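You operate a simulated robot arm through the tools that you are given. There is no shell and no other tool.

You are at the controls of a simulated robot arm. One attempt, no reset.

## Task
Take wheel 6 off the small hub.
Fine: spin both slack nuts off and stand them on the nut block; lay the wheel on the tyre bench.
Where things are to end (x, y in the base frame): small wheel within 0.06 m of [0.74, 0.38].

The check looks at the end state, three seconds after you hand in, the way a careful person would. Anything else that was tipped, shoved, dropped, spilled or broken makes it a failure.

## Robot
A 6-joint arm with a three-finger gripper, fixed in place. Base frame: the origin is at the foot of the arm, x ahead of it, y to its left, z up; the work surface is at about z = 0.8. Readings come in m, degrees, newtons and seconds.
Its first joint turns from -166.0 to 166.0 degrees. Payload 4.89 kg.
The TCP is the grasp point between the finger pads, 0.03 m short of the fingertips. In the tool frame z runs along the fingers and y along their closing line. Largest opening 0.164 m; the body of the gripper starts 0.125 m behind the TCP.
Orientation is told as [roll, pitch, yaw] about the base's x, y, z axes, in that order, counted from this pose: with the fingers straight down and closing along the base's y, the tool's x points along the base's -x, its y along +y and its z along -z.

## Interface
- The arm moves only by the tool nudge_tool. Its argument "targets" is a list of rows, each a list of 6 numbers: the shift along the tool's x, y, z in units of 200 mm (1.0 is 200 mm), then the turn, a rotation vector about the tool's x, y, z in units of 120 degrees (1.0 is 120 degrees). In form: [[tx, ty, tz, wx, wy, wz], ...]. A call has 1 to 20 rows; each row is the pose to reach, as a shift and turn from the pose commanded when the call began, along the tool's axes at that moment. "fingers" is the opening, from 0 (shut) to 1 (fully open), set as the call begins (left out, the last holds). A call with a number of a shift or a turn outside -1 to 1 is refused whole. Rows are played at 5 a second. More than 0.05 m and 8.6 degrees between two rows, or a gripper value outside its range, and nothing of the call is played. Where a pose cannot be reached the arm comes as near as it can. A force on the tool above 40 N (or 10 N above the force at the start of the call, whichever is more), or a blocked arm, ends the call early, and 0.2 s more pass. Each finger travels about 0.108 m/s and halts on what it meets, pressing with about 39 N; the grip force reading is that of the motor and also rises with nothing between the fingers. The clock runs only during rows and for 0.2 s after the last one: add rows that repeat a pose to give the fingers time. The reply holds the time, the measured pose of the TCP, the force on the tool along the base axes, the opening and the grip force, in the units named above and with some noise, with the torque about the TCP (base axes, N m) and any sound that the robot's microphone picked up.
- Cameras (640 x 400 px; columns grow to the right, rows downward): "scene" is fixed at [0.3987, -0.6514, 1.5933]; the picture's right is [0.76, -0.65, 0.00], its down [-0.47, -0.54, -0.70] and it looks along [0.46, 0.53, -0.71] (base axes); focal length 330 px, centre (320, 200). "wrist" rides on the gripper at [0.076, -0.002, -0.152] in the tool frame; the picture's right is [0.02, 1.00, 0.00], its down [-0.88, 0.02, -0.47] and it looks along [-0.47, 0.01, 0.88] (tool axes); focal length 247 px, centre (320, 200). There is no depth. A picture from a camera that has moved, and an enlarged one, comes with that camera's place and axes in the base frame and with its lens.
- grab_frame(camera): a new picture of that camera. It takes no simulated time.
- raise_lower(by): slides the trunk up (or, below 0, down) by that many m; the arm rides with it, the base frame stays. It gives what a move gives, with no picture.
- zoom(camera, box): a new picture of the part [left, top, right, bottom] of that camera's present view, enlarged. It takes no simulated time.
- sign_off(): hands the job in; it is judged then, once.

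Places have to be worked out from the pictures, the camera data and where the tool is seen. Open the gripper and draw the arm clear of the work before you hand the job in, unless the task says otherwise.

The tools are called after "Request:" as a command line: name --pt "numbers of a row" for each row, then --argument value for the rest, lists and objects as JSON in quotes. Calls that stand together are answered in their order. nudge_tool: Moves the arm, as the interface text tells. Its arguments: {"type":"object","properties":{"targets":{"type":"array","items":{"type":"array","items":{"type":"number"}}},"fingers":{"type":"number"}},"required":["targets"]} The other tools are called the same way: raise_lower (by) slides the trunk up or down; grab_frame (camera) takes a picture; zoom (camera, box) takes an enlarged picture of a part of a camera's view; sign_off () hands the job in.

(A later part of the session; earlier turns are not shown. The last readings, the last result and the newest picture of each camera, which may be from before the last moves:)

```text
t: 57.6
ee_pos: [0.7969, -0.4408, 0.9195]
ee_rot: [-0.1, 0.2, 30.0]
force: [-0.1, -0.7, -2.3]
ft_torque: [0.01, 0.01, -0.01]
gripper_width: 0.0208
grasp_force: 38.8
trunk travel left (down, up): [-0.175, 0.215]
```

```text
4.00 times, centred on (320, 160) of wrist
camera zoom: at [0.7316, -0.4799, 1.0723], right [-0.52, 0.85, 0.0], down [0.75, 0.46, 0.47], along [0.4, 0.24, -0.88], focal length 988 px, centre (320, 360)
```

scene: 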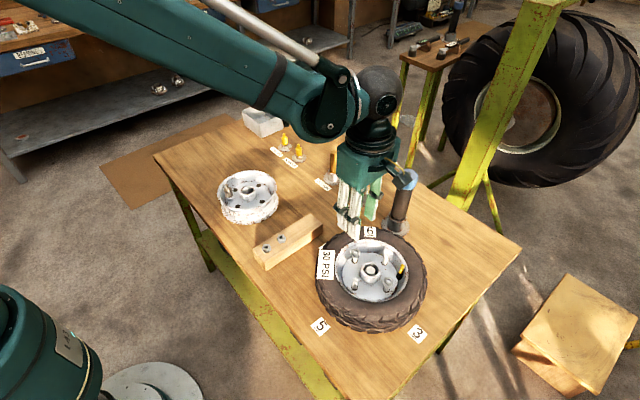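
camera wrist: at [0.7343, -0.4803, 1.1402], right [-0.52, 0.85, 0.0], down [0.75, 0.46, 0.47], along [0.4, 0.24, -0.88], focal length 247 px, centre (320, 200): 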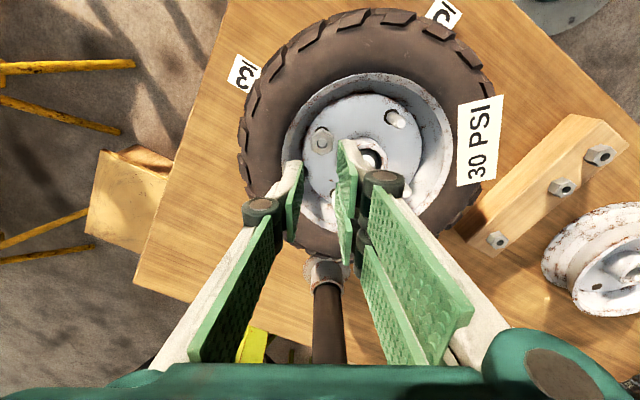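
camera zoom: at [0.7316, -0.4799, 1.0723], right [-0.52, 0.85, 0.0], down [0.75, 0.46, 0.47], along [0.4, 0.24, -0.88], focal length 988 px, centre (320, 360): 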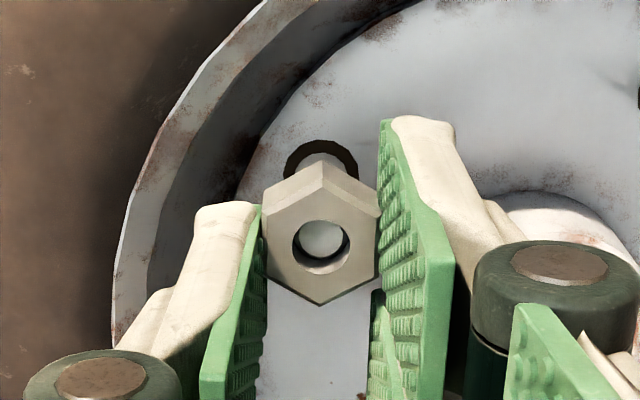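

A clean grip (20.8 mm, almost no side force). I turn 54° counter-clockwise about the nut while rising 0.7 mm.

Request:
nudge_tool --pt "0.0004 0.0052 -0.0005 0 0 -0.0667" --pt "0.0015 0.0103 -0.001 0 0 -0.1333" --pt "0.0032 0.0153 -0.0016 0 0 -0.2" --pt "0.0057 0.0199 -0.0021 0 0 -0.2667" --pt "0.0088 0.0241 -0.0026 0 0 -0.3333" --pt "0.0124 0.0279 -0.0031 0 0 -0.4" --pt "0.0155 0.0303 -0.0035 0 0 -0.45" --pt "0.0155 0.0303 -0.0035 0 0 -0.45"

Request:
zoom --camera "wrist" --box '[270, 110, 370, 210]'

```text
t: 59.4
ee_pos: [0.791, -0.4362, 0.9196]
ee_rot: [0.1, 0.2, 84.0]
force: [-19.5, 18.3, -4.5]
ft_torque: [0.69, 0.44, -0.18]
gripper_width: 0.0209
grasp_force: 39.4
trunk travel left (down, up): [-0.175, 0.215]
```

```text
4.00 times, centred on (320, 160) of wrist
camera zoom: at [0.7841, -0.5121, 1.0735], right [-1.0, 0.08, 0.0], down [0.07, 0.88, 0.47], along [0.04, 0.47, -0.88], focal length 988 px, centre (320, 360)
```

zoom: 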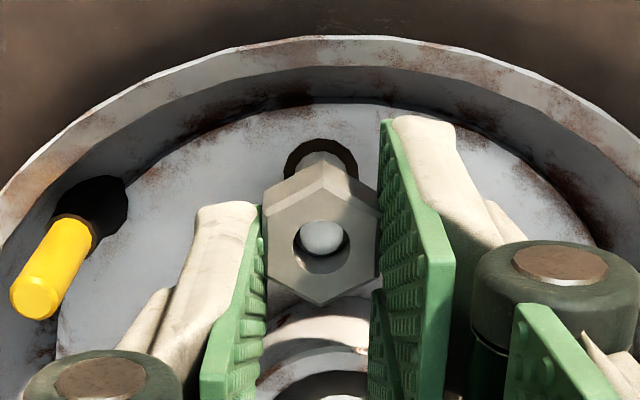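

The side forces tell me the outer prong was touching the rim, and the nut lies at tool (0.0084, 0.0012). I release, lift above the lip, and wind back 60° to yaw 24 for another stroke.

Request:
nudge_tool --pt "0 0 0 0 0 0" --pt "0 0 0 0 0 0" --pt "0 0 -0.03 0 0 0" --pt "0 0 -0.08 0 0 0" --pt "0.0028 -0.0047 -0.1 0 0 0.0714" --pt "0.0056 -0.0094 -0.1 0 0 0.1429" --pt "0.0084 -0.0141 -0.1 0 0 0.2143" --pt "0.0111 -0.0189 -0.1 0 0 0.2857" --pt "0.0139 -0.0236 -0.1 0 0 0.3571" --pt "0.0167 -0.0283 -0.1 0 0 0.4286" --pt "0.0195 -0.033 -0.1 0 0 0.5" --pt "0.0195 -0.033 -0.1 0 0 0.5" --fingers 0.155

Request:
zoom --camera "wrist" --box '[240, 90, 400, 230]'

Request:
zoom --camera "scene" --box '[374, 272, 394, 294]'

```text
t: 62.0
ee_pos: [0.7967, -0.442, 0.9393]
ee_rot: [-0.1, 0.2, 23.9]
force: [-0.1, 0.5, -0.6]
ft_torque: [-0.01, 0.01, 0.01]
gripper_width: 0.0255
grasp_force: 0.0
trunk travel left (down, up): [-0.175, 0.215]
```

```text
2.86 times, centred on (320, 160) of wrist
camera zoom: at [0.7275, -0.4735, 1.0921], right [-0.43, 0.91, 0.0], down [0.8, 0.38, 0.47], along [0.43, 0.2, -0.88], focal length 706 px, centre (320, 314)
```

zoom: 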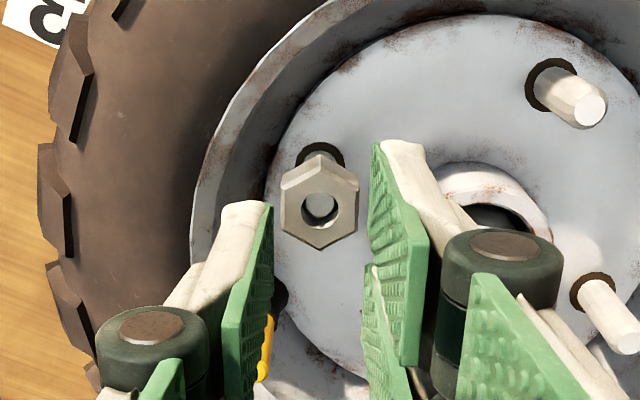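

```text
16.00 times, centred on (384, 283) of scene
camera zoom: at [0.3987, -0.6514, 1.5933], right [0.76, -0.65, 0.0], down [-0.47, -0.54, -0.7], along [0.46, 0.53, -0.71], focal length 5281 px, centre (-704, -1128)
```

zoom: 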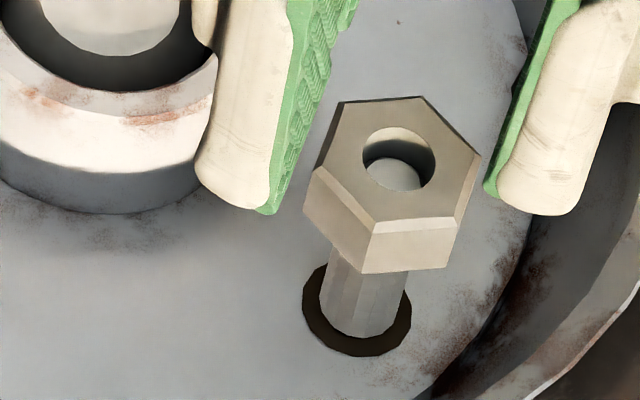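

The nut has turned and risen a little. I nudge the tool 1.5 mm inward and lower around it again, with tips to about z 0.8905.

Request:
nudge_tool --pt "-0.0075 0 0.03 0 0 0" --pt "-0.0075 0 0.06 0 0 0" --pt "-0.0075 0 0.08 0 0 0" --pt "-0.0075 0 0.095 0 0 0" --pt "-0.0075 0 0.095 0 0 0"

Request:
nudge_tool --pt "0 0 0 0 0 0" --pt "0 0 0 0 0 0" --pt "0 0 0 0 0 0" --fingers 0

Request:
zoom --camera "wrist" --box '[270, 110, 370, 210]'

```text
t: 63.2
ee_pos: [0.7986, -0.441, 0.9211]
ee_rot: [-0.1, 0.2, 24.0]
force: [0.1, -0.2, 0.4]
ft_torque: [-0.01, -0.03, 0.04]
gripper_width: 0.0256
grasp_force: 0.3
trunk travel left (down, up): [-0.175, 0.215]
```

```text
t: 64.0
ee_pos: [0.7999, -0.4406, 0.9219]
ee_rot: [-0.1, 0.2, 24.0]
force: [-6.7, 8.5, -4.2]
ft_torque: [0.28, 0.12, -0.15]
gripper_width: 0.0208
grasp_force: 39.0
trunk travel left (down, up): [-0.175, 0.215]
```

```text
4.00 times, centred on (320, 160) of wrist
camera zoom: at [0.7295, -0.4732, 1.0743], right [-0.43, 0.9, 0.0], down [0.8, 0.38, 0.47], along [0.43, 0.2, -0.88], focal length 988 px, centre (320, 360)
```

zoom: 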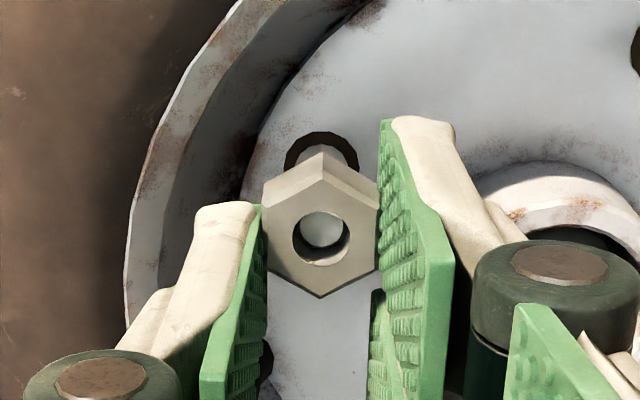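

The grip is good (20.8 mm). I turn another 54° counter-clockwise about the nut, with a small rise.

Request:
nudge_tool --pt "0 0.003 0 0 0 0" --pt "0.0005 0.0096 -0.0003 0 0 -0.0667" --pt "0.0018 0.0161 -0.0007 0 0 -0.1333" --pt "0.0041 0.0223 -0.0011 0 0 -0.2" --pt "0.0072 0.0282 -0.0016 0 0 -0.2667" --pt "0.0111 0.0335 -0.0021 0 0 -0.3333" --pt "0.0157 0.0383 -0.0026 0 0 -0.4" --pt "0.0196 0.0414 -0.003 0 0 -0.45" --pt "0.0196 0.0414 -0.003 0 0 -0.45"

Request:
zoom --camera "wrist" --box '[270, 110, 370, 210]'

```text
t: 66.0
ee_pos: [0.7915, -0.435, 0.9227]
ee_rot: [0.1, 0.3, 78.1]
force: [4.3, -7.3, 8.1]
ft_torque: [-0.3, -0.15, 0.03]
gripper_width: 0.0208
grasp_force: 39.2
trunk travel left (down, up): [-0.175, 0.215]
```

```text
4.00 times, centred on (320, 160) of wrist
camera zoom: at [0.7771, -0.5097, 1.0752], right [-0.98, 0.19, 0.0], down [0.16, 0.87, 0.47], along [0.09, 0.46, -0.88], focal length 988 px, centre (320, 360)
```

zoom: 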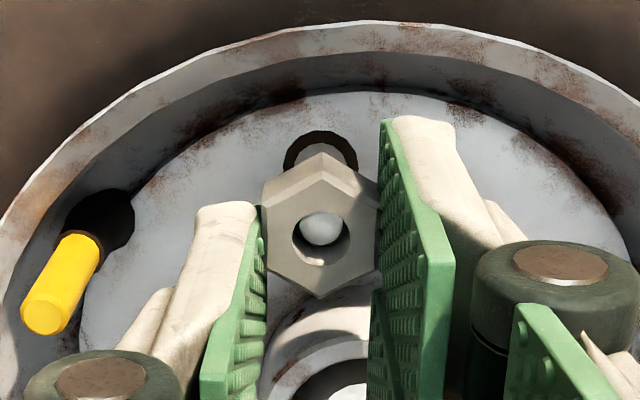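

A clean stroke with low forces. I release, lift above the lip, centre the tool over the nut, and wind back 240° to yaw -162 for a long turn.

Request:
nudge_tool --pt "0 0 0 0 0 0" --pt "0 0 0 0 0 0" --pt "0 0 -0.03 0 0 0" --pt "0 0 -0.08 0 0 0" --pt "0.0495 -0.0015 -0.1 0 0 0.0714" --pt "0.0495 -0.0015 -0.1 0 0 0.1428" --pt "0.0495 -0.0015 -0.1 0 0 0.2142" --pt "0.0495 -0.0015 -0.1 0 0 0.2856" --pt "0.0495 -0.0015 -0.1 0 0 0.357" --pt "0.0495 -0.0015 -0.1 0 0 0.4284" --pt "0.0495 -0.0015 -0.1 0 0 0.4998" --pt "0.0495 -0.0015 -0.1 0 0 0.5712" --pt "0.0495 -0.0015 -0.1 0 0 0.6426" --pt "0.0495 -0.0015 -0.1 0 0 0.714" --pt "0.0495 -0.0015 -0.1 0 0 0.7854" --pt "0.0495 -0.0015 -0.1 0 0 0.8568" --pt "0.0495 -0.0015 -0.1 0 0 0.9282" --pt "0.0495 -0.0015 -0.1 0 0 1.0" --fingers 0.155

Request:
nudge_tool --pt "0 0 0 0 0 0.0714" --pt "0 0 0 0 0 0.1428" --pt "0 0 0 0 0 0.2142" --pt "0 0 0 0 0 0.2856" --pt "0 0 0 0 0 0.357" --pt "0 0 0 0 0 0.4284" --pt "0 0 0 0 0 0.4998" --pt "0 0 0 0 0 0.5712" --pt "0 0 0 0 0 0.6426" --pt "0 0 0 0 0 0.714" --pt "0 0 0 0 0 0.7854" --pt "0 0 0 0 0 0.8568" --pt "0 0 0 0 0 0.9282" --pt "0 0 0 0 0 1.0" --pt "0 0 0 0 0 1.0"

Request:
zoom --camera "wrist" --box '[240, 90, 400, 230]'

Request:
zoom --camera "scene" --box '[335, 235, 410, 305]'

```text
t: 69.8
ee_pos: [0.7909, -0.4445, 0.9415]
ee_rot: [-0.3, 0.0, -42.2]
force: [0.1, -0.5, 1.2]
ft_torque: [-0.03, 0.02, 0.02]
gripper_width: 0.0257
grasp_force: 0.0
trunk travel left (down, up): [-0.175, 0.215]
```

```text
t: 73.0
ee_pos: [0.7902, -0.4462, 0.9417]
ee_rot: [0.1, -0.2, -162.0]
force: [1.0, -0.1, 1.6]
ft_torque: [0.02, -0.03, -0.01]
gripper_width: 0.0256
grasp_force: 0.0
trunk travel left (down, up): [-0.175, 0.215]
```

```text
2.86 times, centred on (320, 160) of wrist
camera zoom: at [0.8618, -0.4194, 1.0938], right [0.33, -0.94, 0.0], down [-0.83, -0.29, 0.48], along [-0.45, -0.16, -0.88], focal length 706 px, centre (320, 314)
```

zoom: 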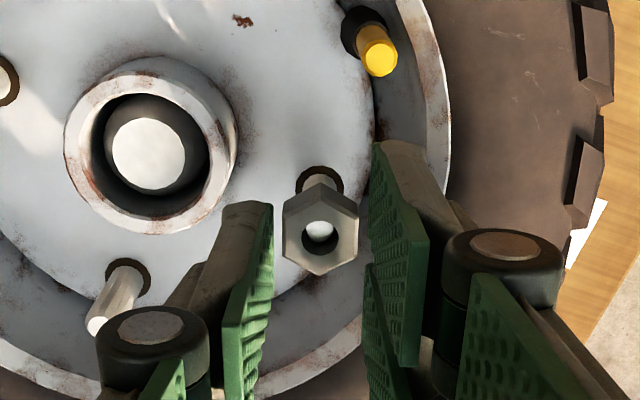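

```text
5.71 times, centred on (372, 270) of scene
camera zoom: at [0.3987, -0.6514, 1.5933], right [0.76, -0.65, 0.0], down [-0.47, -0.54, -0.7], along [0.46, 0.53, -0.71], focal length 1886 px, centre (20, -200)
```

zoom: 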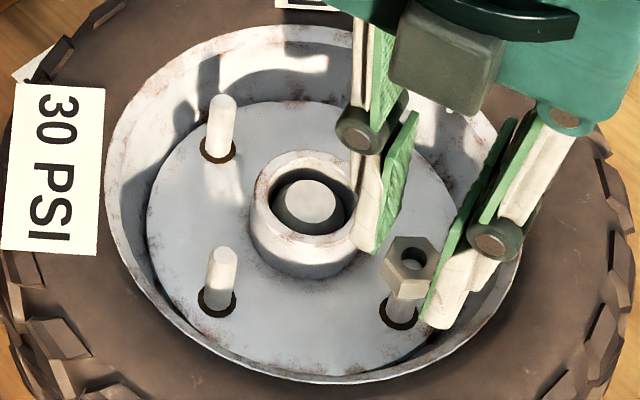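

The nut is centred at yaw -162. I lower to keep the tips just above the lip (about 0.896) and grip.

Request:
nudge_tool --pt "0 0.003 0.03 0 0 0" --pt "0 0.003 0.06 0 0 0" --pt "0 0.003 0.077 0 0 0" --pt "0 0.003 0.077 0 0 0"

Request:
nudge_tool --pt "0 0 0 0 0 0" --pt "0 0 0 0 0 0" --pt "0 0 0 0 0 0" --fingers 0

Request:
zoom --camera "wrist" --box '[270, 110, 370, 210]'

Request:
zoom --camera "scene" --box '[370, 260, 405, 298]'

```text
t: 74.0
ee_pos: [0.7905, -0.4466, 0.9253]
ee_rot: [0.0, -0.2, -161.9]
force: [-0.3, -0.6, 0.3]
ft_torque: [0.01, 0.05, 0.0]
gripper_width: 0.0253
grasp_force: 0.1
trunk travel left (down, up): [-0.175, 0.215]
```

```text
t: 74.8
ee_pos: [0.7907, -0.4436, 0.9262]
ee_rot: [0.1, -0.3, -162.0]
force: [-11.9, 18.6, -10.2]
ft_torque: [0.48, 0.31, 0.02]
gripper_width: 0.0209
grasp_force: 38.8
trunk travel left (down, up): [-0.175, 0.215]
```

```text
4.00 times, centred on (320, 160) of wrist
camera zoom: at [0.8622, -0.4195, 1.0784], right [0.33, -0.94, 0.0], down [-0.83, -0.29, 0.48], along [-0.45, -0.16, -0.88], focal length 988 px, centre (320, 360)
```

zoom: 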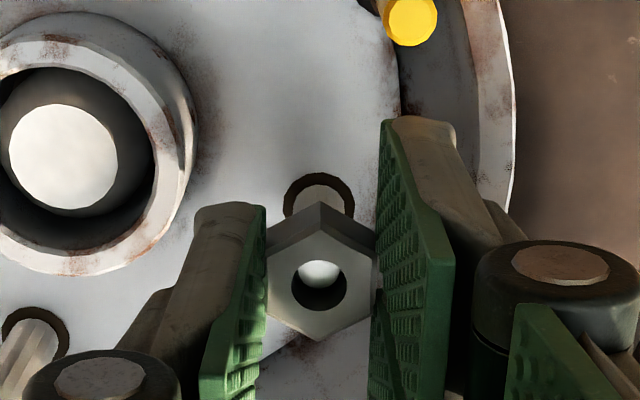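

```text
10.53 times, centred on (388, 279) of scene
camera zoom: at [0.3987, -0.6514, 1.5933], right [0.76, -0.65, 0.0], down [-0.47, -0.54, -0.7], along [0.46, 0.53, -0.71], focal length 3475 px, centre (-390, -632)
```

zoom: 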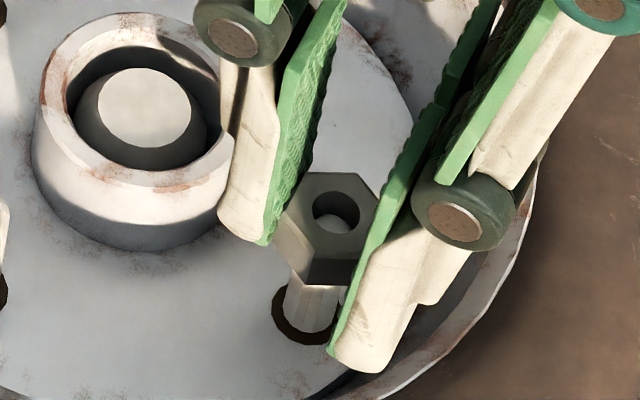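

Gripped on the flats; the side force says the nut is 1.2 mm off along the closing line. I correct that and turn 120° counter-clockwise with a slow rise.

Request:
nudge_tool --pt "-0.0015 -0.006 0 0 0 0" --pt "-0.0015 -0.006 0 0 0 -0.0714" --pt "-0.0015 -0.006 -0.0002 0 0 -0.1428" --pt "-0.0015 -0.006 -0.0006 0 0 -0.2142" --pt "-0.0015 -0.006 -0.001 0 0 -0.2856" --pt "-0.0015 -0.006 -0.0014 0 0 -0.357" --pt "-0.0015 -0.006 -0.0018 0 0 -0.4284" --pt "-0.0015 -0.006 -0.0022 0 0 -0.4998" --pt "-0.0015 -0.006 -0.0026 0 0 -0.5712" --pt "-0.0015 -0.006 -0.003 0 0 -0.6426" --pt "-0.0015 -0.006 -0.0035 0 0 -0.714" --pt "-0.0015 -0.006 -0.004 0 0 -0.7854" --pt "-0.0015 -0.006 -0.0045 0 0 -0.8568" --pt "-0.0015 -0.006 -0.005 0 0 -0.9282" --pt "-0.0015 -0.006 -0.0055 0 0 -1.0" --pt "-0.0015 -0.006 -0.0055 0 0 -1.0"

Request:
zoom --camera "wrist" --box '[270, 110, 370, 210]'

Request:
zoom --camera "scene" --box '[370, 260, 405, 298]'

```text
t: 78.2
ee_pos: [0.7899, -0.4448, 0.929]
ee_rot: [-0.2, -0.1, -41.9]
force: [5.6, -4.2, 26.0]
ft_torque: [-0.53, -0.6, 0.05]
gripper_width: 0.0209
grasp_force: 39.1
trunk travel left (down, up): [-0.175, 0.215]
```

```text
4.00 times, centred on (320, 160) of wrist
camera zoom: at [0.7306, -0.3943, 1.0806], right [0.65, 0.76, 0.0], down [0.67, -0.57, 0.47], along [0.36, -0.31, -0.88], focal length 988 px, centre (320, 360)
```

zoom: 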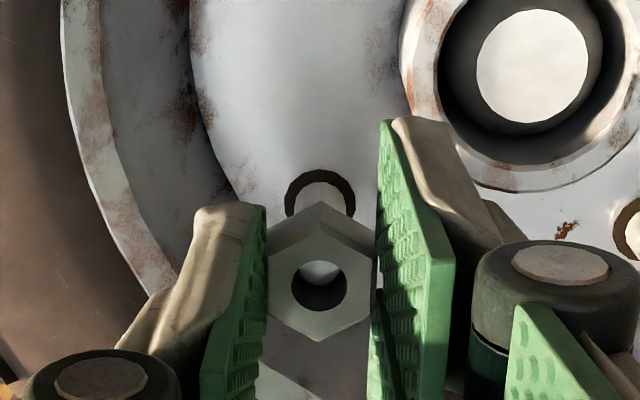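

```text
10.53 times, centred on (388, 279) of scene
camera zoom: at [0.3987, -0.6514, 1.5933], right [0.76, -0.65, 0.0], down [-0.47, -0.54, -0.7], along [0.46, 0.53, -0.71], focal length 3475 px, centre (-390, -632)
```

zoom: 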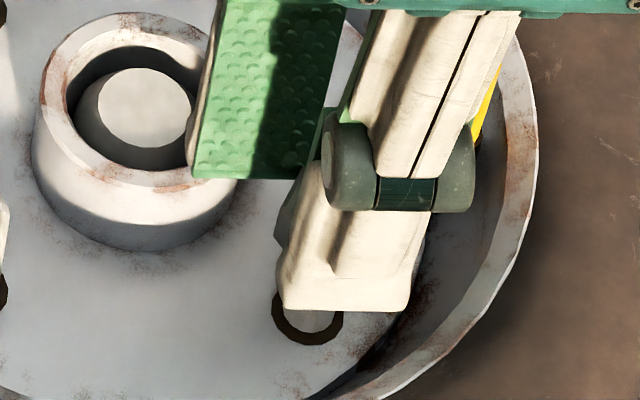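

The axial force rose to 26 N, so the nut climbs faster than I raised. I relieve that first, then turn another 120° with 3.6 mm of rise.

Request:
nudge_tool --pt "0 0 -0.006 0 0 0" --pt "0 0 -0.0068 0 0 -0.0714" --pt "0 0 -0.0076 0 0 -0.1428" --pt "0 0 -0.0084 0 0 -0.2142" --pt "0 0 -0.0092 0 0 -0.2856" --pt "0 0 -0.01 0 0 -0.357" --pt "0 0 -0.0108 0 0 -0.4284" --pt "0 0 -0.0116 0 0 -0.4998" --pt "0 0 -0.0125 0 0 -0.5712" --pt "0 0 -0.0134 0 0 -0.6426" --pt "0 0 -0.0143 0 0 -0.714" --pt "0 0 -0.0152 0 0 -0.7854" --pt "0 0 -0.0161 0 0 -0.8568" --pt "0 0 -0.017 0 0 -0.9282" --pt "0 0 -0.018 0 0 -1.0" --pt "0 0 -0.018 0 0 -1.0"

Request:
zoom --camera "wrist" --box '[270, 110, 370, 210]'

Request:
zoom --camera "scene" --box '[365, 255, 405, 298]'

```text
t: 81.6
ee_pos: [0.7902, -0.4434, 0.9318]
ee_rot: [0.1, 0.2, 78.1]
force: [-0.5, -0.2, 0.6]
ft_torque: [-0.01, 0.04, 0.01]
gripper_width: 0.021
grasp_force: 39.4
trunk travel left (down, up): [-0.175, 0.215]
```

```text
4.00 times, centred on (320, 160) of wrist
camera zoom: at [0.7746, -0.5183, 1.0843], right [-0.98, 0.18, 0.0], down [0.16, 0.87, 0.47], along [0.09, 0.46, -0.88], focal length 988 px, centre (320, 360)
```

zoom: 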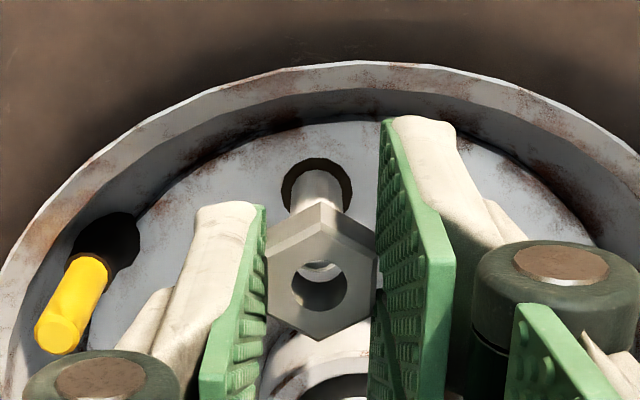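

```text
9.30 times, centred on (385, 276) of scene
camera zoom: at [0.3987, -0.6514, 1.5933], right [0.76, -0.65, 0.0], down [-0.47, -0.54, -0.7], along [0.46, 0.53, -0.71], focal length 3071 px, centre (-285, -512)
```

zoom: 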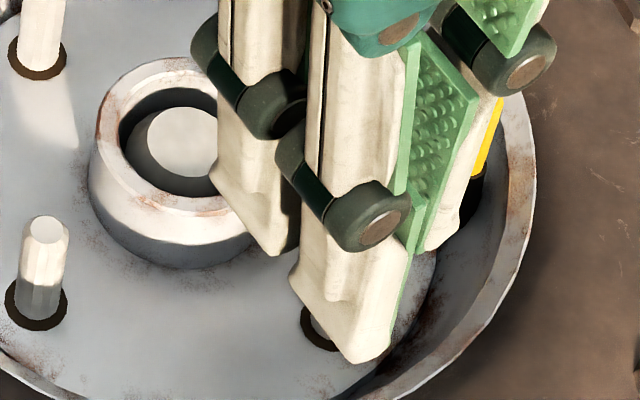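

Forces are down to zero, so the second nut is free as well. I lift gently to confirm, then raise it clear of the wheel.

Request:
nudge_tool --pt "0 0 -0.005 0 0 0" --pt "0 0 -0.01 0 0 0" --pt "0 0 -0.015 0 0 0" --pt "0 0 -0.02 0 0 0" --pt "0 0 -0.02 0 0 0"

Request:
nudge_tool --pt "0 0 -0.05 0 0 0" --pt "0 0 -0.15 0 0 0" --pt "0 0 -0.28 0 0 0" --pt "0 0 -0.28 0 0 0"

Request:
zoom --camera "wrist" --box '[230, 90, 410, 230]'

```text
t: 82.8
ee_pos: [0.7907, -0.444, 0.934]
ee_rot: [0.1, 0.2, 78.0]
force: [-0.4, -0.5, -0.3]
ft_torque: [-0.05, -0.02, -0.01]
gripper_width: 0.021
grasp_force: 39.5
trunk travel left (down, up): [-0.175, 0.215]
```

```text
t: 83.8
ee_pos: [0.7889, -0.4434, 0.9912]
ee_rot: [0.1, 0.2, 78.1]
force: [-1.1, 0.6, -0.5]
ft_torque: [-0.02, -0.07, -0.01]
gripper_width: 0.0209
grasp_force: 39.3
trunk travel left (down, up): [-0.175, 0.215]
```

```text
2.86 times, centred on (320, 160) of wrist
camera zoom: at [0.7743, -0.5182, 1.1444], right [-0.98, 0.19, 0.0], down [0.17, 0.87, 0.47], along [0.09, 0.46, -0.88], focal length 706 px, centre (320, 314)
```

zoom: 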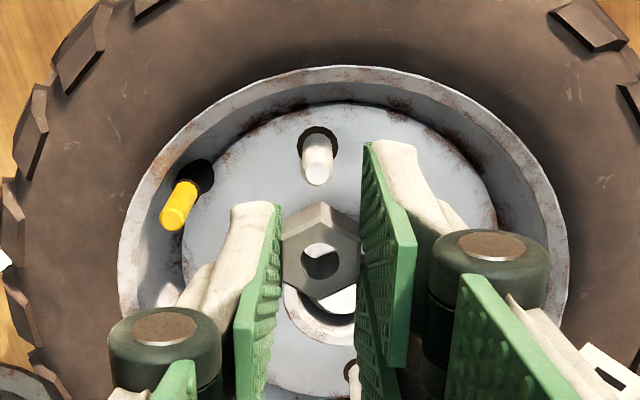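

Nut 2 is held clear. I carry it towards the third spot on the block, about (0.7405, -0.147), in two moves.

Request:
nudge_tool --pt "-0.14 0.055 0 0 0 0" --pt "-0.28 0.11 0 0 0 0" --pt "-0.42 0.164 0 0 0 0" --pt "-0.56 0.219 0 0 0 0" --pt "-0.701 0.274 0 0 0 0"

Request:
nudge_tool --pt "-0.14 0.055 0 0 0 -0.02" --pt "-0.28 0.11 0 0 0 -0.04" --pt "-0.42 0.164 0 0 0 -0.06" --pt "-0.56 0.219 0 0 0 -0.08" --pt "-0.701 0.274 0 0 0 -0.1" --pt "-0.701 0.274 0 0 0 -0.1"

Request:
grab_frame --camera "wrist"

Request:
zoom --camera "wrist" --box '[230, 70, 410, 230]'

Request:
zoom --camera "scene" --box '[240, 150, 360, 270]'

```text
t: 85.0
ee_pos: [0.7659, -0.2964, 0.9908]
ee_rot: [0.1, 0.1, 77.9]
force: [-1.0, -0.6, -0.6]
ft_torque: [0.19, 0.02, 0.0]
gripper_width: 0.021
grasp_force: 39.0
trunk travel left (down, up): [-0.175, 0.215]
```

```text
t: 86.4
ee_pos: [0.7413, -0.1487, 0.989]
ee_rot: [0.2, 0.2, 90.0]
force: [-0.4, 0.2, 0.2]
ft_torque: [-0.02, 0.01, 0.0]
gripper_width: 0.0212
grasp_force: 39.3
trunk travel left (down, up): [-0.175, 0.215]
```

```text
taken
camera wrist: at [0.7415, -0.2238, 1.1421], right [-1.0, -0.02, 0.0], down [-0.02, 0.88, 0.47], along [-0.01, 0.47, -0.88], focal length 247 px, centre (320, 200)
```

wrist: 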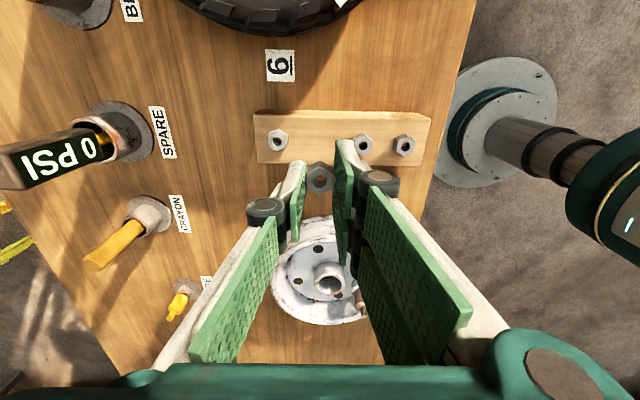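

```text
2.50 times, centred on (320, 150) of wrist
camera zoom: at [0.7415, -0.2238, 1.1421], right [-1.0, -0.02, 0.0], down [-0.02, 0.88, 0.47], along [-0.01, 0.47, -0.88], focal length 617 px, centre (320, 325)
```

zoom: 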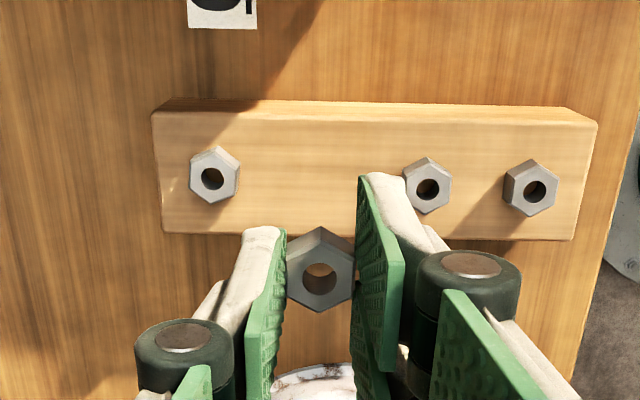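

```text
3.33 times, centred on (300, 210) of scene
camera zoom: at [0.3987, -0.6514, 1.5933], right [0.76, -0.65, 0.0], down [-0.47, -0.54, -0.7], along [0.46, 0.53, -0.71], focal length 1100 px, centre (387, 167)
```

zoom: 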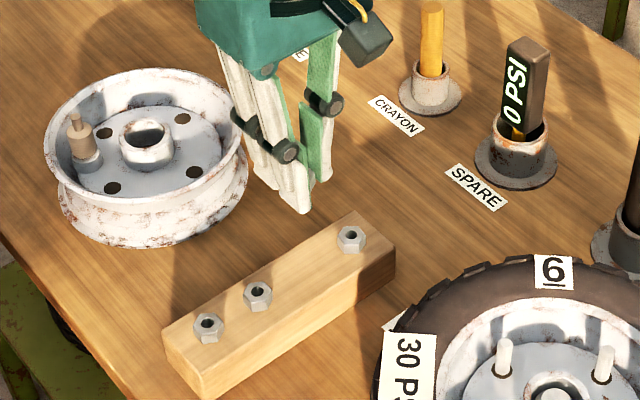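

The held nut hangs over the gap midway between its neighbours at x=0.689 and 0.790. I descend to about 10 mm above the expected contact.

Request:
nudge_tool --pt "-0.005 0 0.1 0 0 0" --pt "-0.005 0 0.2 0 0 0" --pt "-0.005 0 0.3 0 0 0" --pt "-0.005 0 0.4 0 0 0" --pt "-0.005 0 0.49 0 0 0" --pt "-0.005 0 0.49 0 0 0"

Request:
zoom --camera "wrist" --box '[230, 70, 410, 230]'

Request:
zoom --camera "scene" --box '[270, 190, 340, 250]'

```text
t: 87.8
ee_pos: [0.7406, -0.1467, 0.8933]
ee_rot: [0.1, 0.2, 90.0]
force: [0.6, 0.6, -0.8]
ft_torque: [0.04, -0.02, 0.01]
gripper_width: 0.0209
grasp_force: 39.4
trunk travel left (down, up): [-0.175, 0.215]
```

```text
2.50 times, centred on (320, 150) of wrist
camera zoom: at [0.7412, -0.2224, 1.0446], right [-1.0, -0.02, 0.0], down [-0.02, 0.88, 0.47], along [-0.01, 0.47, -0.88], focal length 617 px, centre (320, 325)
```

zoom: 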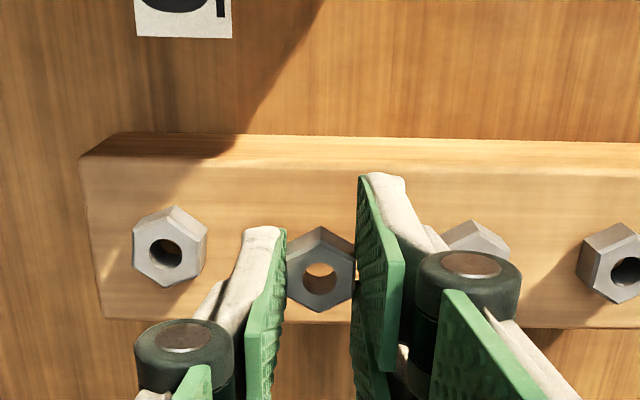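

```text
6.67 times, centred on (305, 220) of scene
camera zoom: at [0.3987, -0.6514, 1.5933], right [0.76, -0.65, 0.0], down [-0.47, -0.54, -0.7], along [0.46, 0.53, -0.71], focal length 2201 px, centre (420, 67)
```

zoom: 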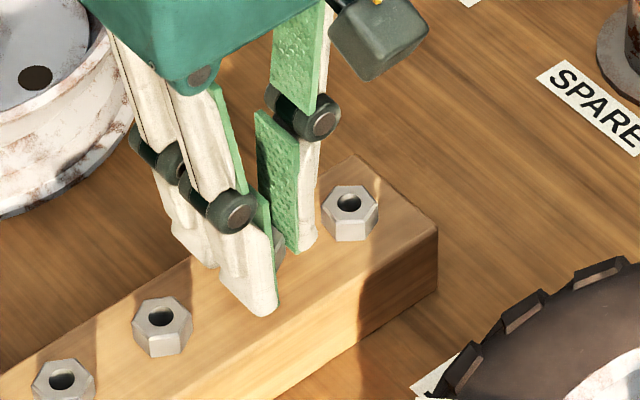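

Clearances to both neighbours look fine. I lower 10 mm, then in fine steps.

Request:
nudge_tool --pt "0 0 0.02 0 0 0" --pt "0 0 0.04 0 0 0" --pt "0 0 0.05 0 0 0" --pt "0 0 0.05 0 0 0"

Request:
nudge_tool --pt "0 0 0.005 0 0 0" --pt "0 0 0.01 0 0 0" --pt "0 0 0.01 0 0 0"

```text
t: 88.8
ee_pos: [0.741, -0.1467, 0.8831]
ee_rot: [0.0, 0.3, 90.1]
force: [0.4, 0.2, -1.1]
ft_torque: [0.01, 0.0, -0.02]
gripper_width: 0.0207
grasp_force: 38.8
trunk travel left (down, up): [-0.175, 0.215]
```

```text
t: 89.6
ee_pos: [0.7405, -0.1474, 0.8806]
ee_rot: [0.0, 0.1, 89.9]
force: [0.6, -1.3, -1.7]
ft_torque: [0.0, -0.03, -0.02]
gripper_width: 0.021
grasp_force: 38.7
trunk travel left (down, up): [-0.175, 0.215]
```

No contact yet at 0.8806. I go down 2 mm more.

Request:
nudge_tool --pt "0 0 0.005 0 0 0" --pt "0 0 0.01 0 0 0" --pt "0 0 0.01 0 0 0"

Request:
zoom --camera "wrist" --box '[270, 110, 370, 210]'

```text
t: 90.4
ee_pos: [0.7404, -0.1466, 0.8797]
ee_rot: [0.1, 0.1, 90.0]
force: [4.2, -0.6, 28.4]
ft_torque: [-0.01, -0.13, 0.01]
gripper_width: 0.0212
grasp_force: 39.4
trunk travel left (down, up): [-0.175, 0.215]
```

```text
4.00 times, centred on (320, 160) of wrist
camera zoom: at [0.7409, -0.2224, 1.0323], right [-1.0, -0.02, 0.0], down [-0.02, 0.88, 0.47], along [-0.01, 0.47, -0.88], focal length 988 px, centre (320, 360)
```

zoom: 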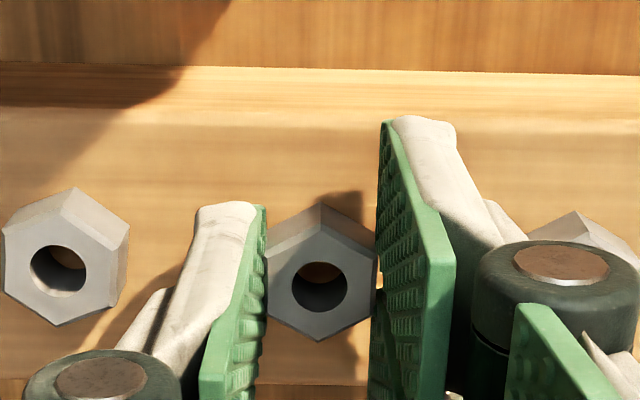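

The nut is on the block with 28 N. I ease up about 1.2 mm to take off the load before releasing.

Request:
nudge_tool --pt "0 0 -0.003 0 0 0" --pt "0 0 -0.006 0 0 0" --pt "0 0 -0.006 0 0 0"

```text
t: 91.2
ee_pos: [0.7402, -0.1474, 0.8789]
ee_rot: [0.1, 0.2, 90.0]
force: [-1.0, 0.9, 12.1]
ft_torque: [0.09, 0.06, 0.0]
gripper_width: 0.0212
grasp_force: 39.1
trunk travel left (down, up): [-0.175, 0.215]
```

Force is down to 12 N; I ease up another 0.6 mm, then open the fingers to 33 mm and lift away.

Request:
nudge_tool --pt "0 0 -0.003 0 0 0" --pt "0 0 -0.003 0 0 0"

Request:
nudge_tool --pt "0 0 0 0 0 0" --pt "0 0 0 0 0 0" --pt "0 0 -0.05 0 0 0" --pt "0 0 -0.15 0 0 0" --pt "0 0 -0.35 0 0 0" --pt "0 0 -0.55 0 0 0" --pt "0 0 -0.55 0 0 0" --fingers 0.2

Request:
zoom --camera "wrist" --box '[230, 70, 410, 230]'

Request:
zoom --camera "scene" --box '[240, 170, 430, 310]'

```text
t: 91.8
ee_pos: [0.7399, -0.1456, 0.8809]
ee_rot: [0.1, 0.1, 90.0]
force: [0.3, 0.1, -0.8]
ft_torque: [0.0, 0.0, 0.02]
gripper_width: 0.0209
grasp_force: 38.6
trunk travel left (down, up): [-0.175, 0.215]
```

```text
t: 93.4
ee_pos: [0.7401, -0.1493, 0.9911]
ee_rot: [0.1, 0.2, 90.0]
force: [0.0, -0.2, 0.2]
ft_torque: [0.0, -0.05, -0.02]
gripper_width: 0.0327
grasp_force: 0.1
trunk travel left (down, up): [-0.175, 0.215]
```

```text
2.50 times, centred on (320, 150) of wrist
camera zoom: at [0.7403, -0.2246, 1.1433], right [-1.0, -0.02, 0.0], down [-0.02, 0.88, 0.47], along [-0.01, 0.47, -0.88], focal length 617 px, centre (320, 325)
```

zoom: 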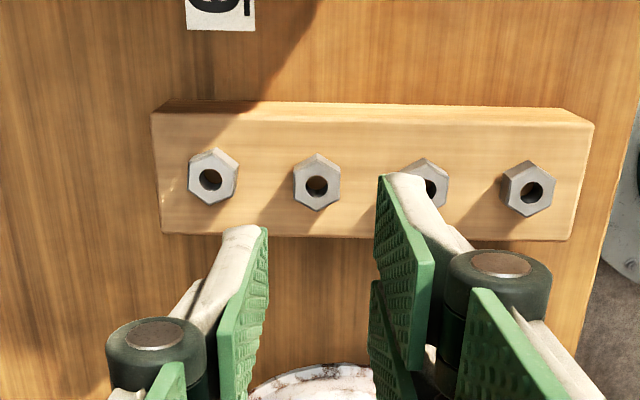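

```text
2.86 times, centred on (335, 240) of scene
camera zoom: at [0.3987, -0.6514, 1.5933], right [0.76, -0.65, 0.0], down [-0.47, -0.54, -0.7], along [0.46, 0.53, -0.71], focal length 943 px, centre (277, 86)
```

zoom: 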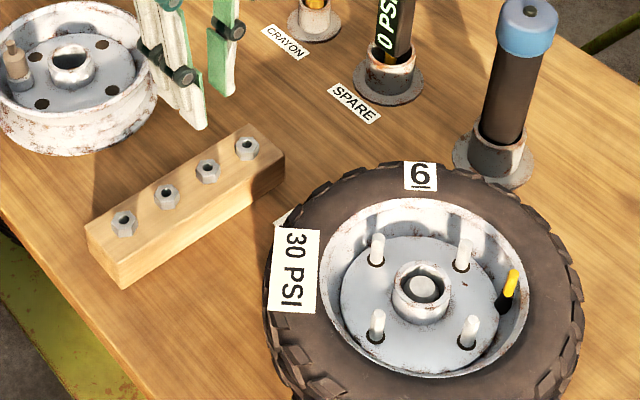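

All four nuts stand on the block. Next the wheel: I'll grip its central boss. I turn to yaw 0 and move above the hub centre (0.790, -0.390) with a 60 mm opening.

Request:
nudge_tool --pt "0.055 -0.0114 0 0 0 0.0682" --pt "0.11 -0.0227 0 0 0 0.1364" --pt "0.165 -0.0341 0 0 0 0.2045" --pt "0.22 -0.0455 0 0 0 0.2727" --pt "0.275 -0.0568 0 0 0 0.3409" --pt "0.33 -0.0682 0 0 0 0.4091" --pt "0.385 -0.0795 0 0 0 0.4773" --pt "0.44 -0.0909 0 0 0 0.5455" --pt "0.495 -0.1023 0 0 0 0.6136" --pt "0.55 -0.1136 0 0 0 0.6818" --pt "0.605 -0.125 0 0 0 0.75" --pt "0.605 -0.125 0 0 0 0.75" --fingers 0.366

Request:
nudge_tool --pt "-0.025 -0.121 0 0 0 0" --pt "-0.05 -0.242 0 0 0 0" --pt "-0.075 -0.363 0 0 0 0" --pt "-0.1 -0.484 0 0 0 0" --pt "-0.125 -0.605 0 0 0 0" --pt "-0.125 -0.605 0 0 0 0"

Request:
grab_frame --camera "wrist"

Request:
zoom --camera "wrist" --box '[220, 70, 420, 230]'

Request:
zoom --camera "scene" --box '[310, 190, 440, 320]'

```text
t: 96.0
ee_pos: [0.766, -0.2686, 0.9894]
ee_rot: [-0.2, 0.1, 0.0]
force: [0.1, 0.3, 0.6]
ft_torque: [-0.01, -0.01, 0.01]
gripper_width: 0.0602
grasp_force: 0.1
trunk travel left (down, up): [-0.175, 0.215]
```

```text
t: 97.4
ee_pos: [0.7902, -0.3887, 0.9913]
ee_rot: [-0.2, 0.1, -0.1]
force: [1.1, -0.3, 0.3]
ft_torque: [0.0, -0.01, -0.03]
gripper_width: 0.06
grasp_force: 0.1
trunk travel left (down, up): [-0.175, 0.215]
```

```text
taken
camera wrist: at [0.7136, -0.3899, 1.1443], right [-0.02, 1.0, 0.0], down [0.88, 0.02, 0.47], along [0.47, 0.01, -0.88], focal length 247 px, centre (320, 200)
```

wrist: 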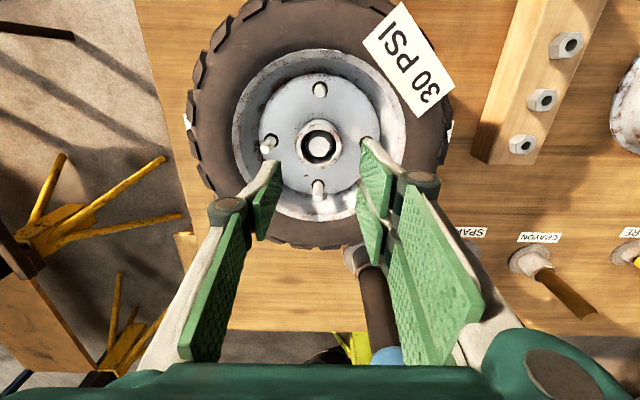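

```text
2.50 times, centred on (320, 150) of wrist
camera zoom: at [0.7136, -0.3899, 1.1443], right [-0.02, 1.0, 0.0], down [0.88, 0.02, 0.47], along [0.47, 0.01, -0.88], focal length 617 px, centre (320, 325)
```

zoom: 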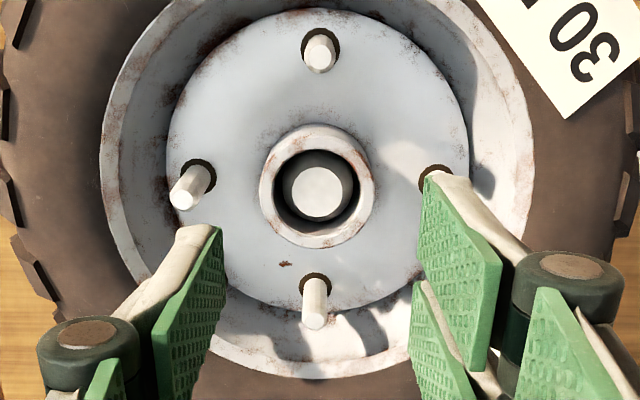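

```text
3.08 times, centred on (375, 255) of scene
camera zoom: at [0.3987, -0.6514, 1.5933], right [0.76, -0.65, 0.0], down [-0.47, -0.54, -0.7], along [0.46, 0.53, -0.71], focal length 1016 px, centre (151, 31)
```

zoom: 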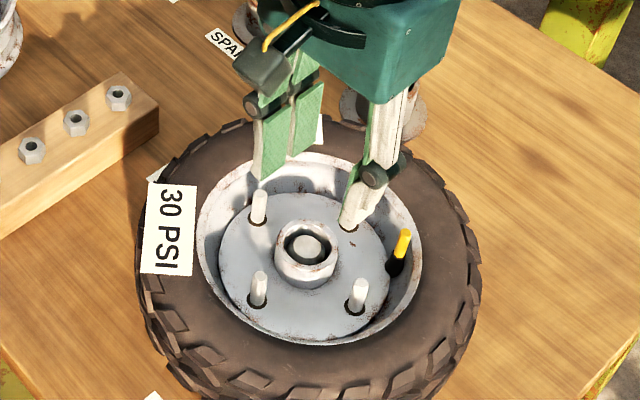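

The boss ring is about 51 mm across, top near z 0.87, disc near 0.851. It is centred within 1 mm. I lower so the fingertips stop just above the disc around the boss.

Request:
nudge_tool --pt "0 -0.005 0.1 0 0 0" --pt "0 -0.005 0.2 0 0 0" --pt "0 -0.005 0.3 0 0 0" --pt "0 -0.005 0.38 0 0 0" --pt "0 -0.005 0.44 0 0 0" --pt "0 -0.005 0.44 0 0 0"

Request:
zoom --camera "wrist" --box '[220, 90, 420, 250]'

Request:
zoom --camera "scene" --box '[320, 215, 430, 315]'

```text
t: 98.8
ee_pos: [0.7903, -0.3888, 0.9021]
ee_rot: [-0.2, 0.1, 0.0]
force: [0.0, -0.3, -0.3]
ft_torque: [0.01, -0.01, 0.0]
gripper_width: 0.0601
grasp_force: 0.1
trunk travel left (down, up): [-0.175, 0.215]
```

```text
2.50 times, centred on (320, 170) of wrist
camera zoom: at [0.7134, -0.3904, 1.0541], right [-0.02, 1.0, 0.0], down [0.88, 0.02, 0.47], along [0.47, 0.01, -0.88], focal length 617 px, centre (320, 275)
```

zoom: 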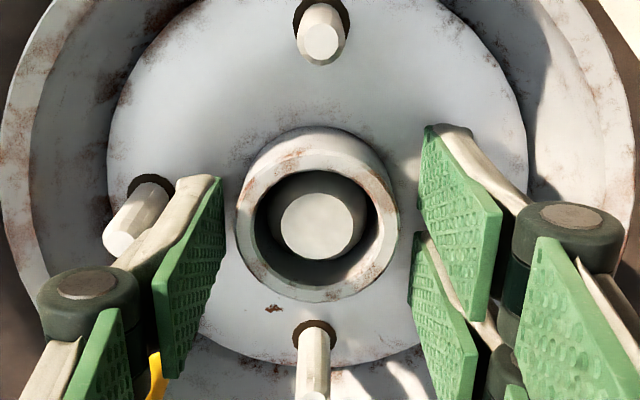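

```text
4.00 times, centred on (375, 265) of scene
camera zoom: at [0.3987, -0.6514, 1.5933], right [0.76, -0.65, 0.0], down [-0.47, -0.54, -0.7], along [0.46, 0.53, -0.71], focal length 1320 px, centre (100, -60)
```

zoom: 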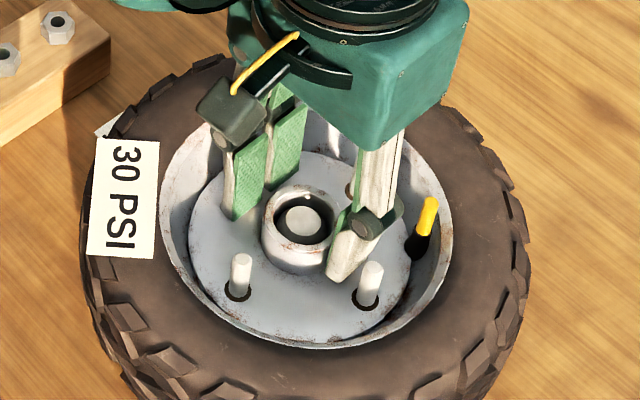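

Both jaws straddle the boss evenly. I lower another 16 mm to get a deep hold on it.

Request:
nudge_tool --pt "0 -0.002 0.03 0 0 0" --pt "0 -0.003 0.06 0 0 0" --pt "0 -0.003 0.08 0 0 0" --pt "0 -0.003 0.08 0 0 0"

Request:
zoom --camera "wrist" --box '[220, 90, 420, 250]'

Request:
zoom --camera "scene" --box '[335, 235, 410, 305]'

```text
t: 99.7
ee_pos: [0.7919, -0.39, 0.889]
ee_rot: [-0.2, 0.0, 0.1]
force: [-2.4, 5.1, 28.5]
ft_torque: [0.03, 0.07, 0.05]
gripper_width: 0.059
grasp_force: 0.1
trunk travel left (down, up): [-0.175, 0.215]
stopped in row 4: the force on the tool passed its limit at 42 N (the readings are from after the stop); the commanded pose is now the measured one
```

```text
2.50 times, centred on (320, 170) of wrist
camera zoom: at [0.7137, -0.3905, 1.0418], right [-0.02, 1.0, 0.0], down [0.88, 0.02, 0.47], along [0.47, 0.01, -0.88], focal length 617 px, centre (320, 275)
```

zoom: 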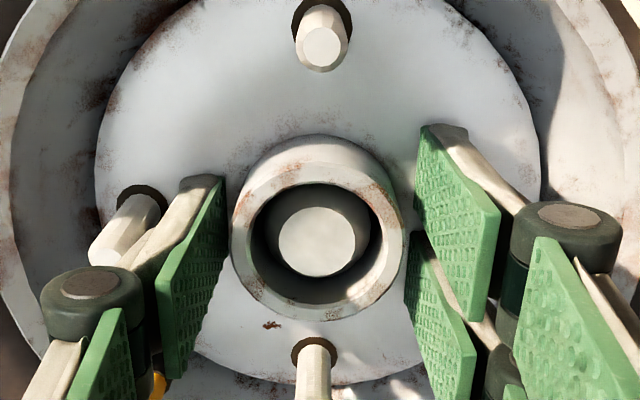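

```text
5.71 times, centred on (372, 270) of scene
camera zoom: at [0.3987, -0.6514, 1.5933], right [0.76, -0.65, 0.0], down [-0.47, -0.54, -0.7], along [0.46, 0.53, -0.71], focal length 1886 px, centre (20, -200)
```

zoom: 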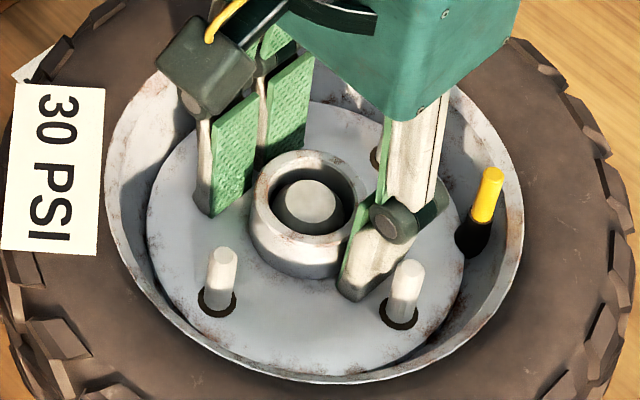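

The tips touched the disc (z≈0.859). I ease up 2 mm to unload, then close on the boss.

Request:
nudge_tool --pt "0 0 -0.005 0 0 0" --pt "0 0 -0.01 0 0 0" --pt "0 0 -0.01 0 0 0"

Request:
nudge_tool --pt "0 0 0 0 0 0" --pt "0 0 0 0 0 0" --pt "0 0 0 0 0 0" --pt "0 0 0 0 0 0" --fingers 0

Request:
zoom --camera "wrist" --box '[220, 90, 420, 250]'

Request:
zoom --camera "scene" --box '[335, 235, 410, 305]'

```text
t: 100.5
ee_pos: [0.7914, -0.3891, 0.8886]
ee_rot: [-0.2, 0.0, 0.0]
force: [-8.4, 7.7, 7.8]
ft_torque: [0.27, 0.11, 0.15]
gripper_width: 0.0586
grasp_force: 0.1
trunk travel left (down, up): [-0.175, 0.215]
```

```text
t: 101.5
ee_pos: [0.792, -0.3891, 0.8902]
ee_rot: [-0.2, 0.0, 0.1]
force: [5.7, -6.6, 15.2]
ft_torque: [-0.26, -0.2, 0.26]
gripper_width: 0.0503
grasp_force: 39.5
trunk travel left (down, up): [-0.175, 0.215]
```

```text
2.50 times, centred on (320, 170) of wrist
camera zoom: at [0.7145, -0.3916, 1.0423], right [-0.02, 1.0, 0.0], down [0.88, 0.02, 0.47], along [0.47, 0.01, -0.88], focal length 617 px, centre (320, 275)
```

zoom: 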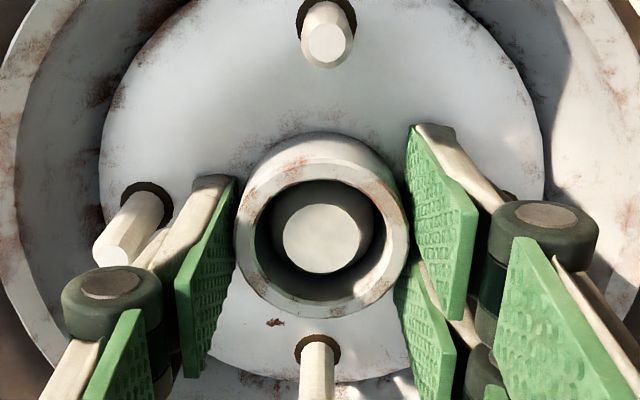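

```text
5.71 times, centred on (372, 270) of scene
camera zoom: at [0.3987, -0.6514, 1.5933], right [0.76, -0.65, 0.0], down [-0.47, -0.54, -0.7], along [0.46, 0.53, -0.71], focal length 1886 px, centre (20, -200)
```

zoom: 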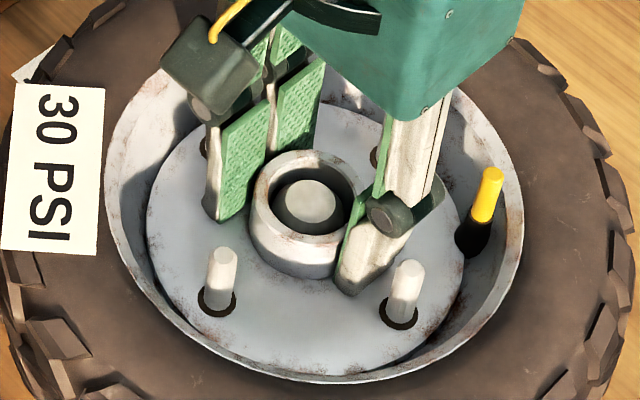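

Gripped the boss at 50.3 mm with 39.5 N. I start a gentle lift of 8 mm and watch the load.

Request:
nudge_tool --pt "0 0 -0.005 0 0 0" --pt "0 0 -0.01 0 0 0" --pt "0 0 -0.02 0 0 0" --pt "0 0 -0.03 0 0 0" --pt "0 0 -0.04 0 0 0" --pt "0 0 -0.04 0 0 0"

Request:
zoom --camera "wrist" --box '[220, 90, 420, 250]'

Request:
zoom --camera "scene" --box '[310, 215, 440, 340]'

```text
t: 102.9
ee_pos: [0.7921, -0.389, 0.8972]
ee_rot: [-0.1, 0.1, 0.1]
force: [0.3, -0.2, -12.9]
ft_torque: [0.01, -0.08, -0.04]
gripper_width: 0.0507
grasp_force: 39.4
trunk travel left (down, up): [-0.175, 0.215]
```

```text
2.50 times, centred on (320, 170) of wrist
camera zoom: at [0.7148, -0.3909, 1.0495], right [-0.02, 1.0, 0.0], down [0.88, 0.02, 0.47], along [0.47, 0.01, -0.88], focal length 617 px, centre (320, 275)
```

zoom: 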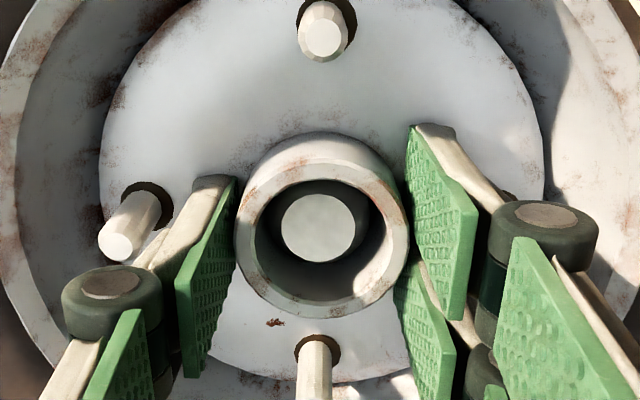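

```text
3.20 times, centred on (375, 278) of scene
camera zoom: at [0.3987, -0.6514, 1.5933], right [0.76, -0.65, 0.0], down [-0.47, -0.54, -0.7], along [0.46, 0.53, -0.71], focal length 1056 px, centre (144, -48)
```

zoom: 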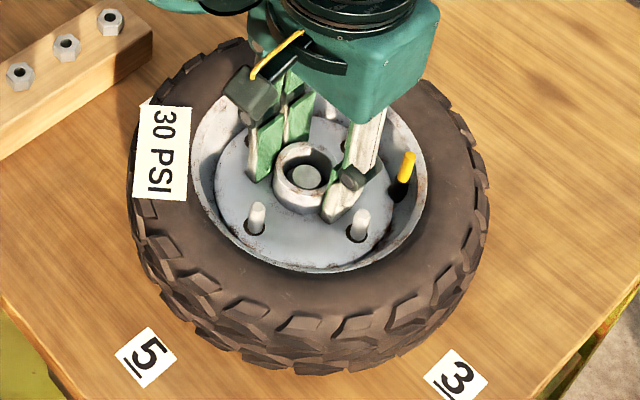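

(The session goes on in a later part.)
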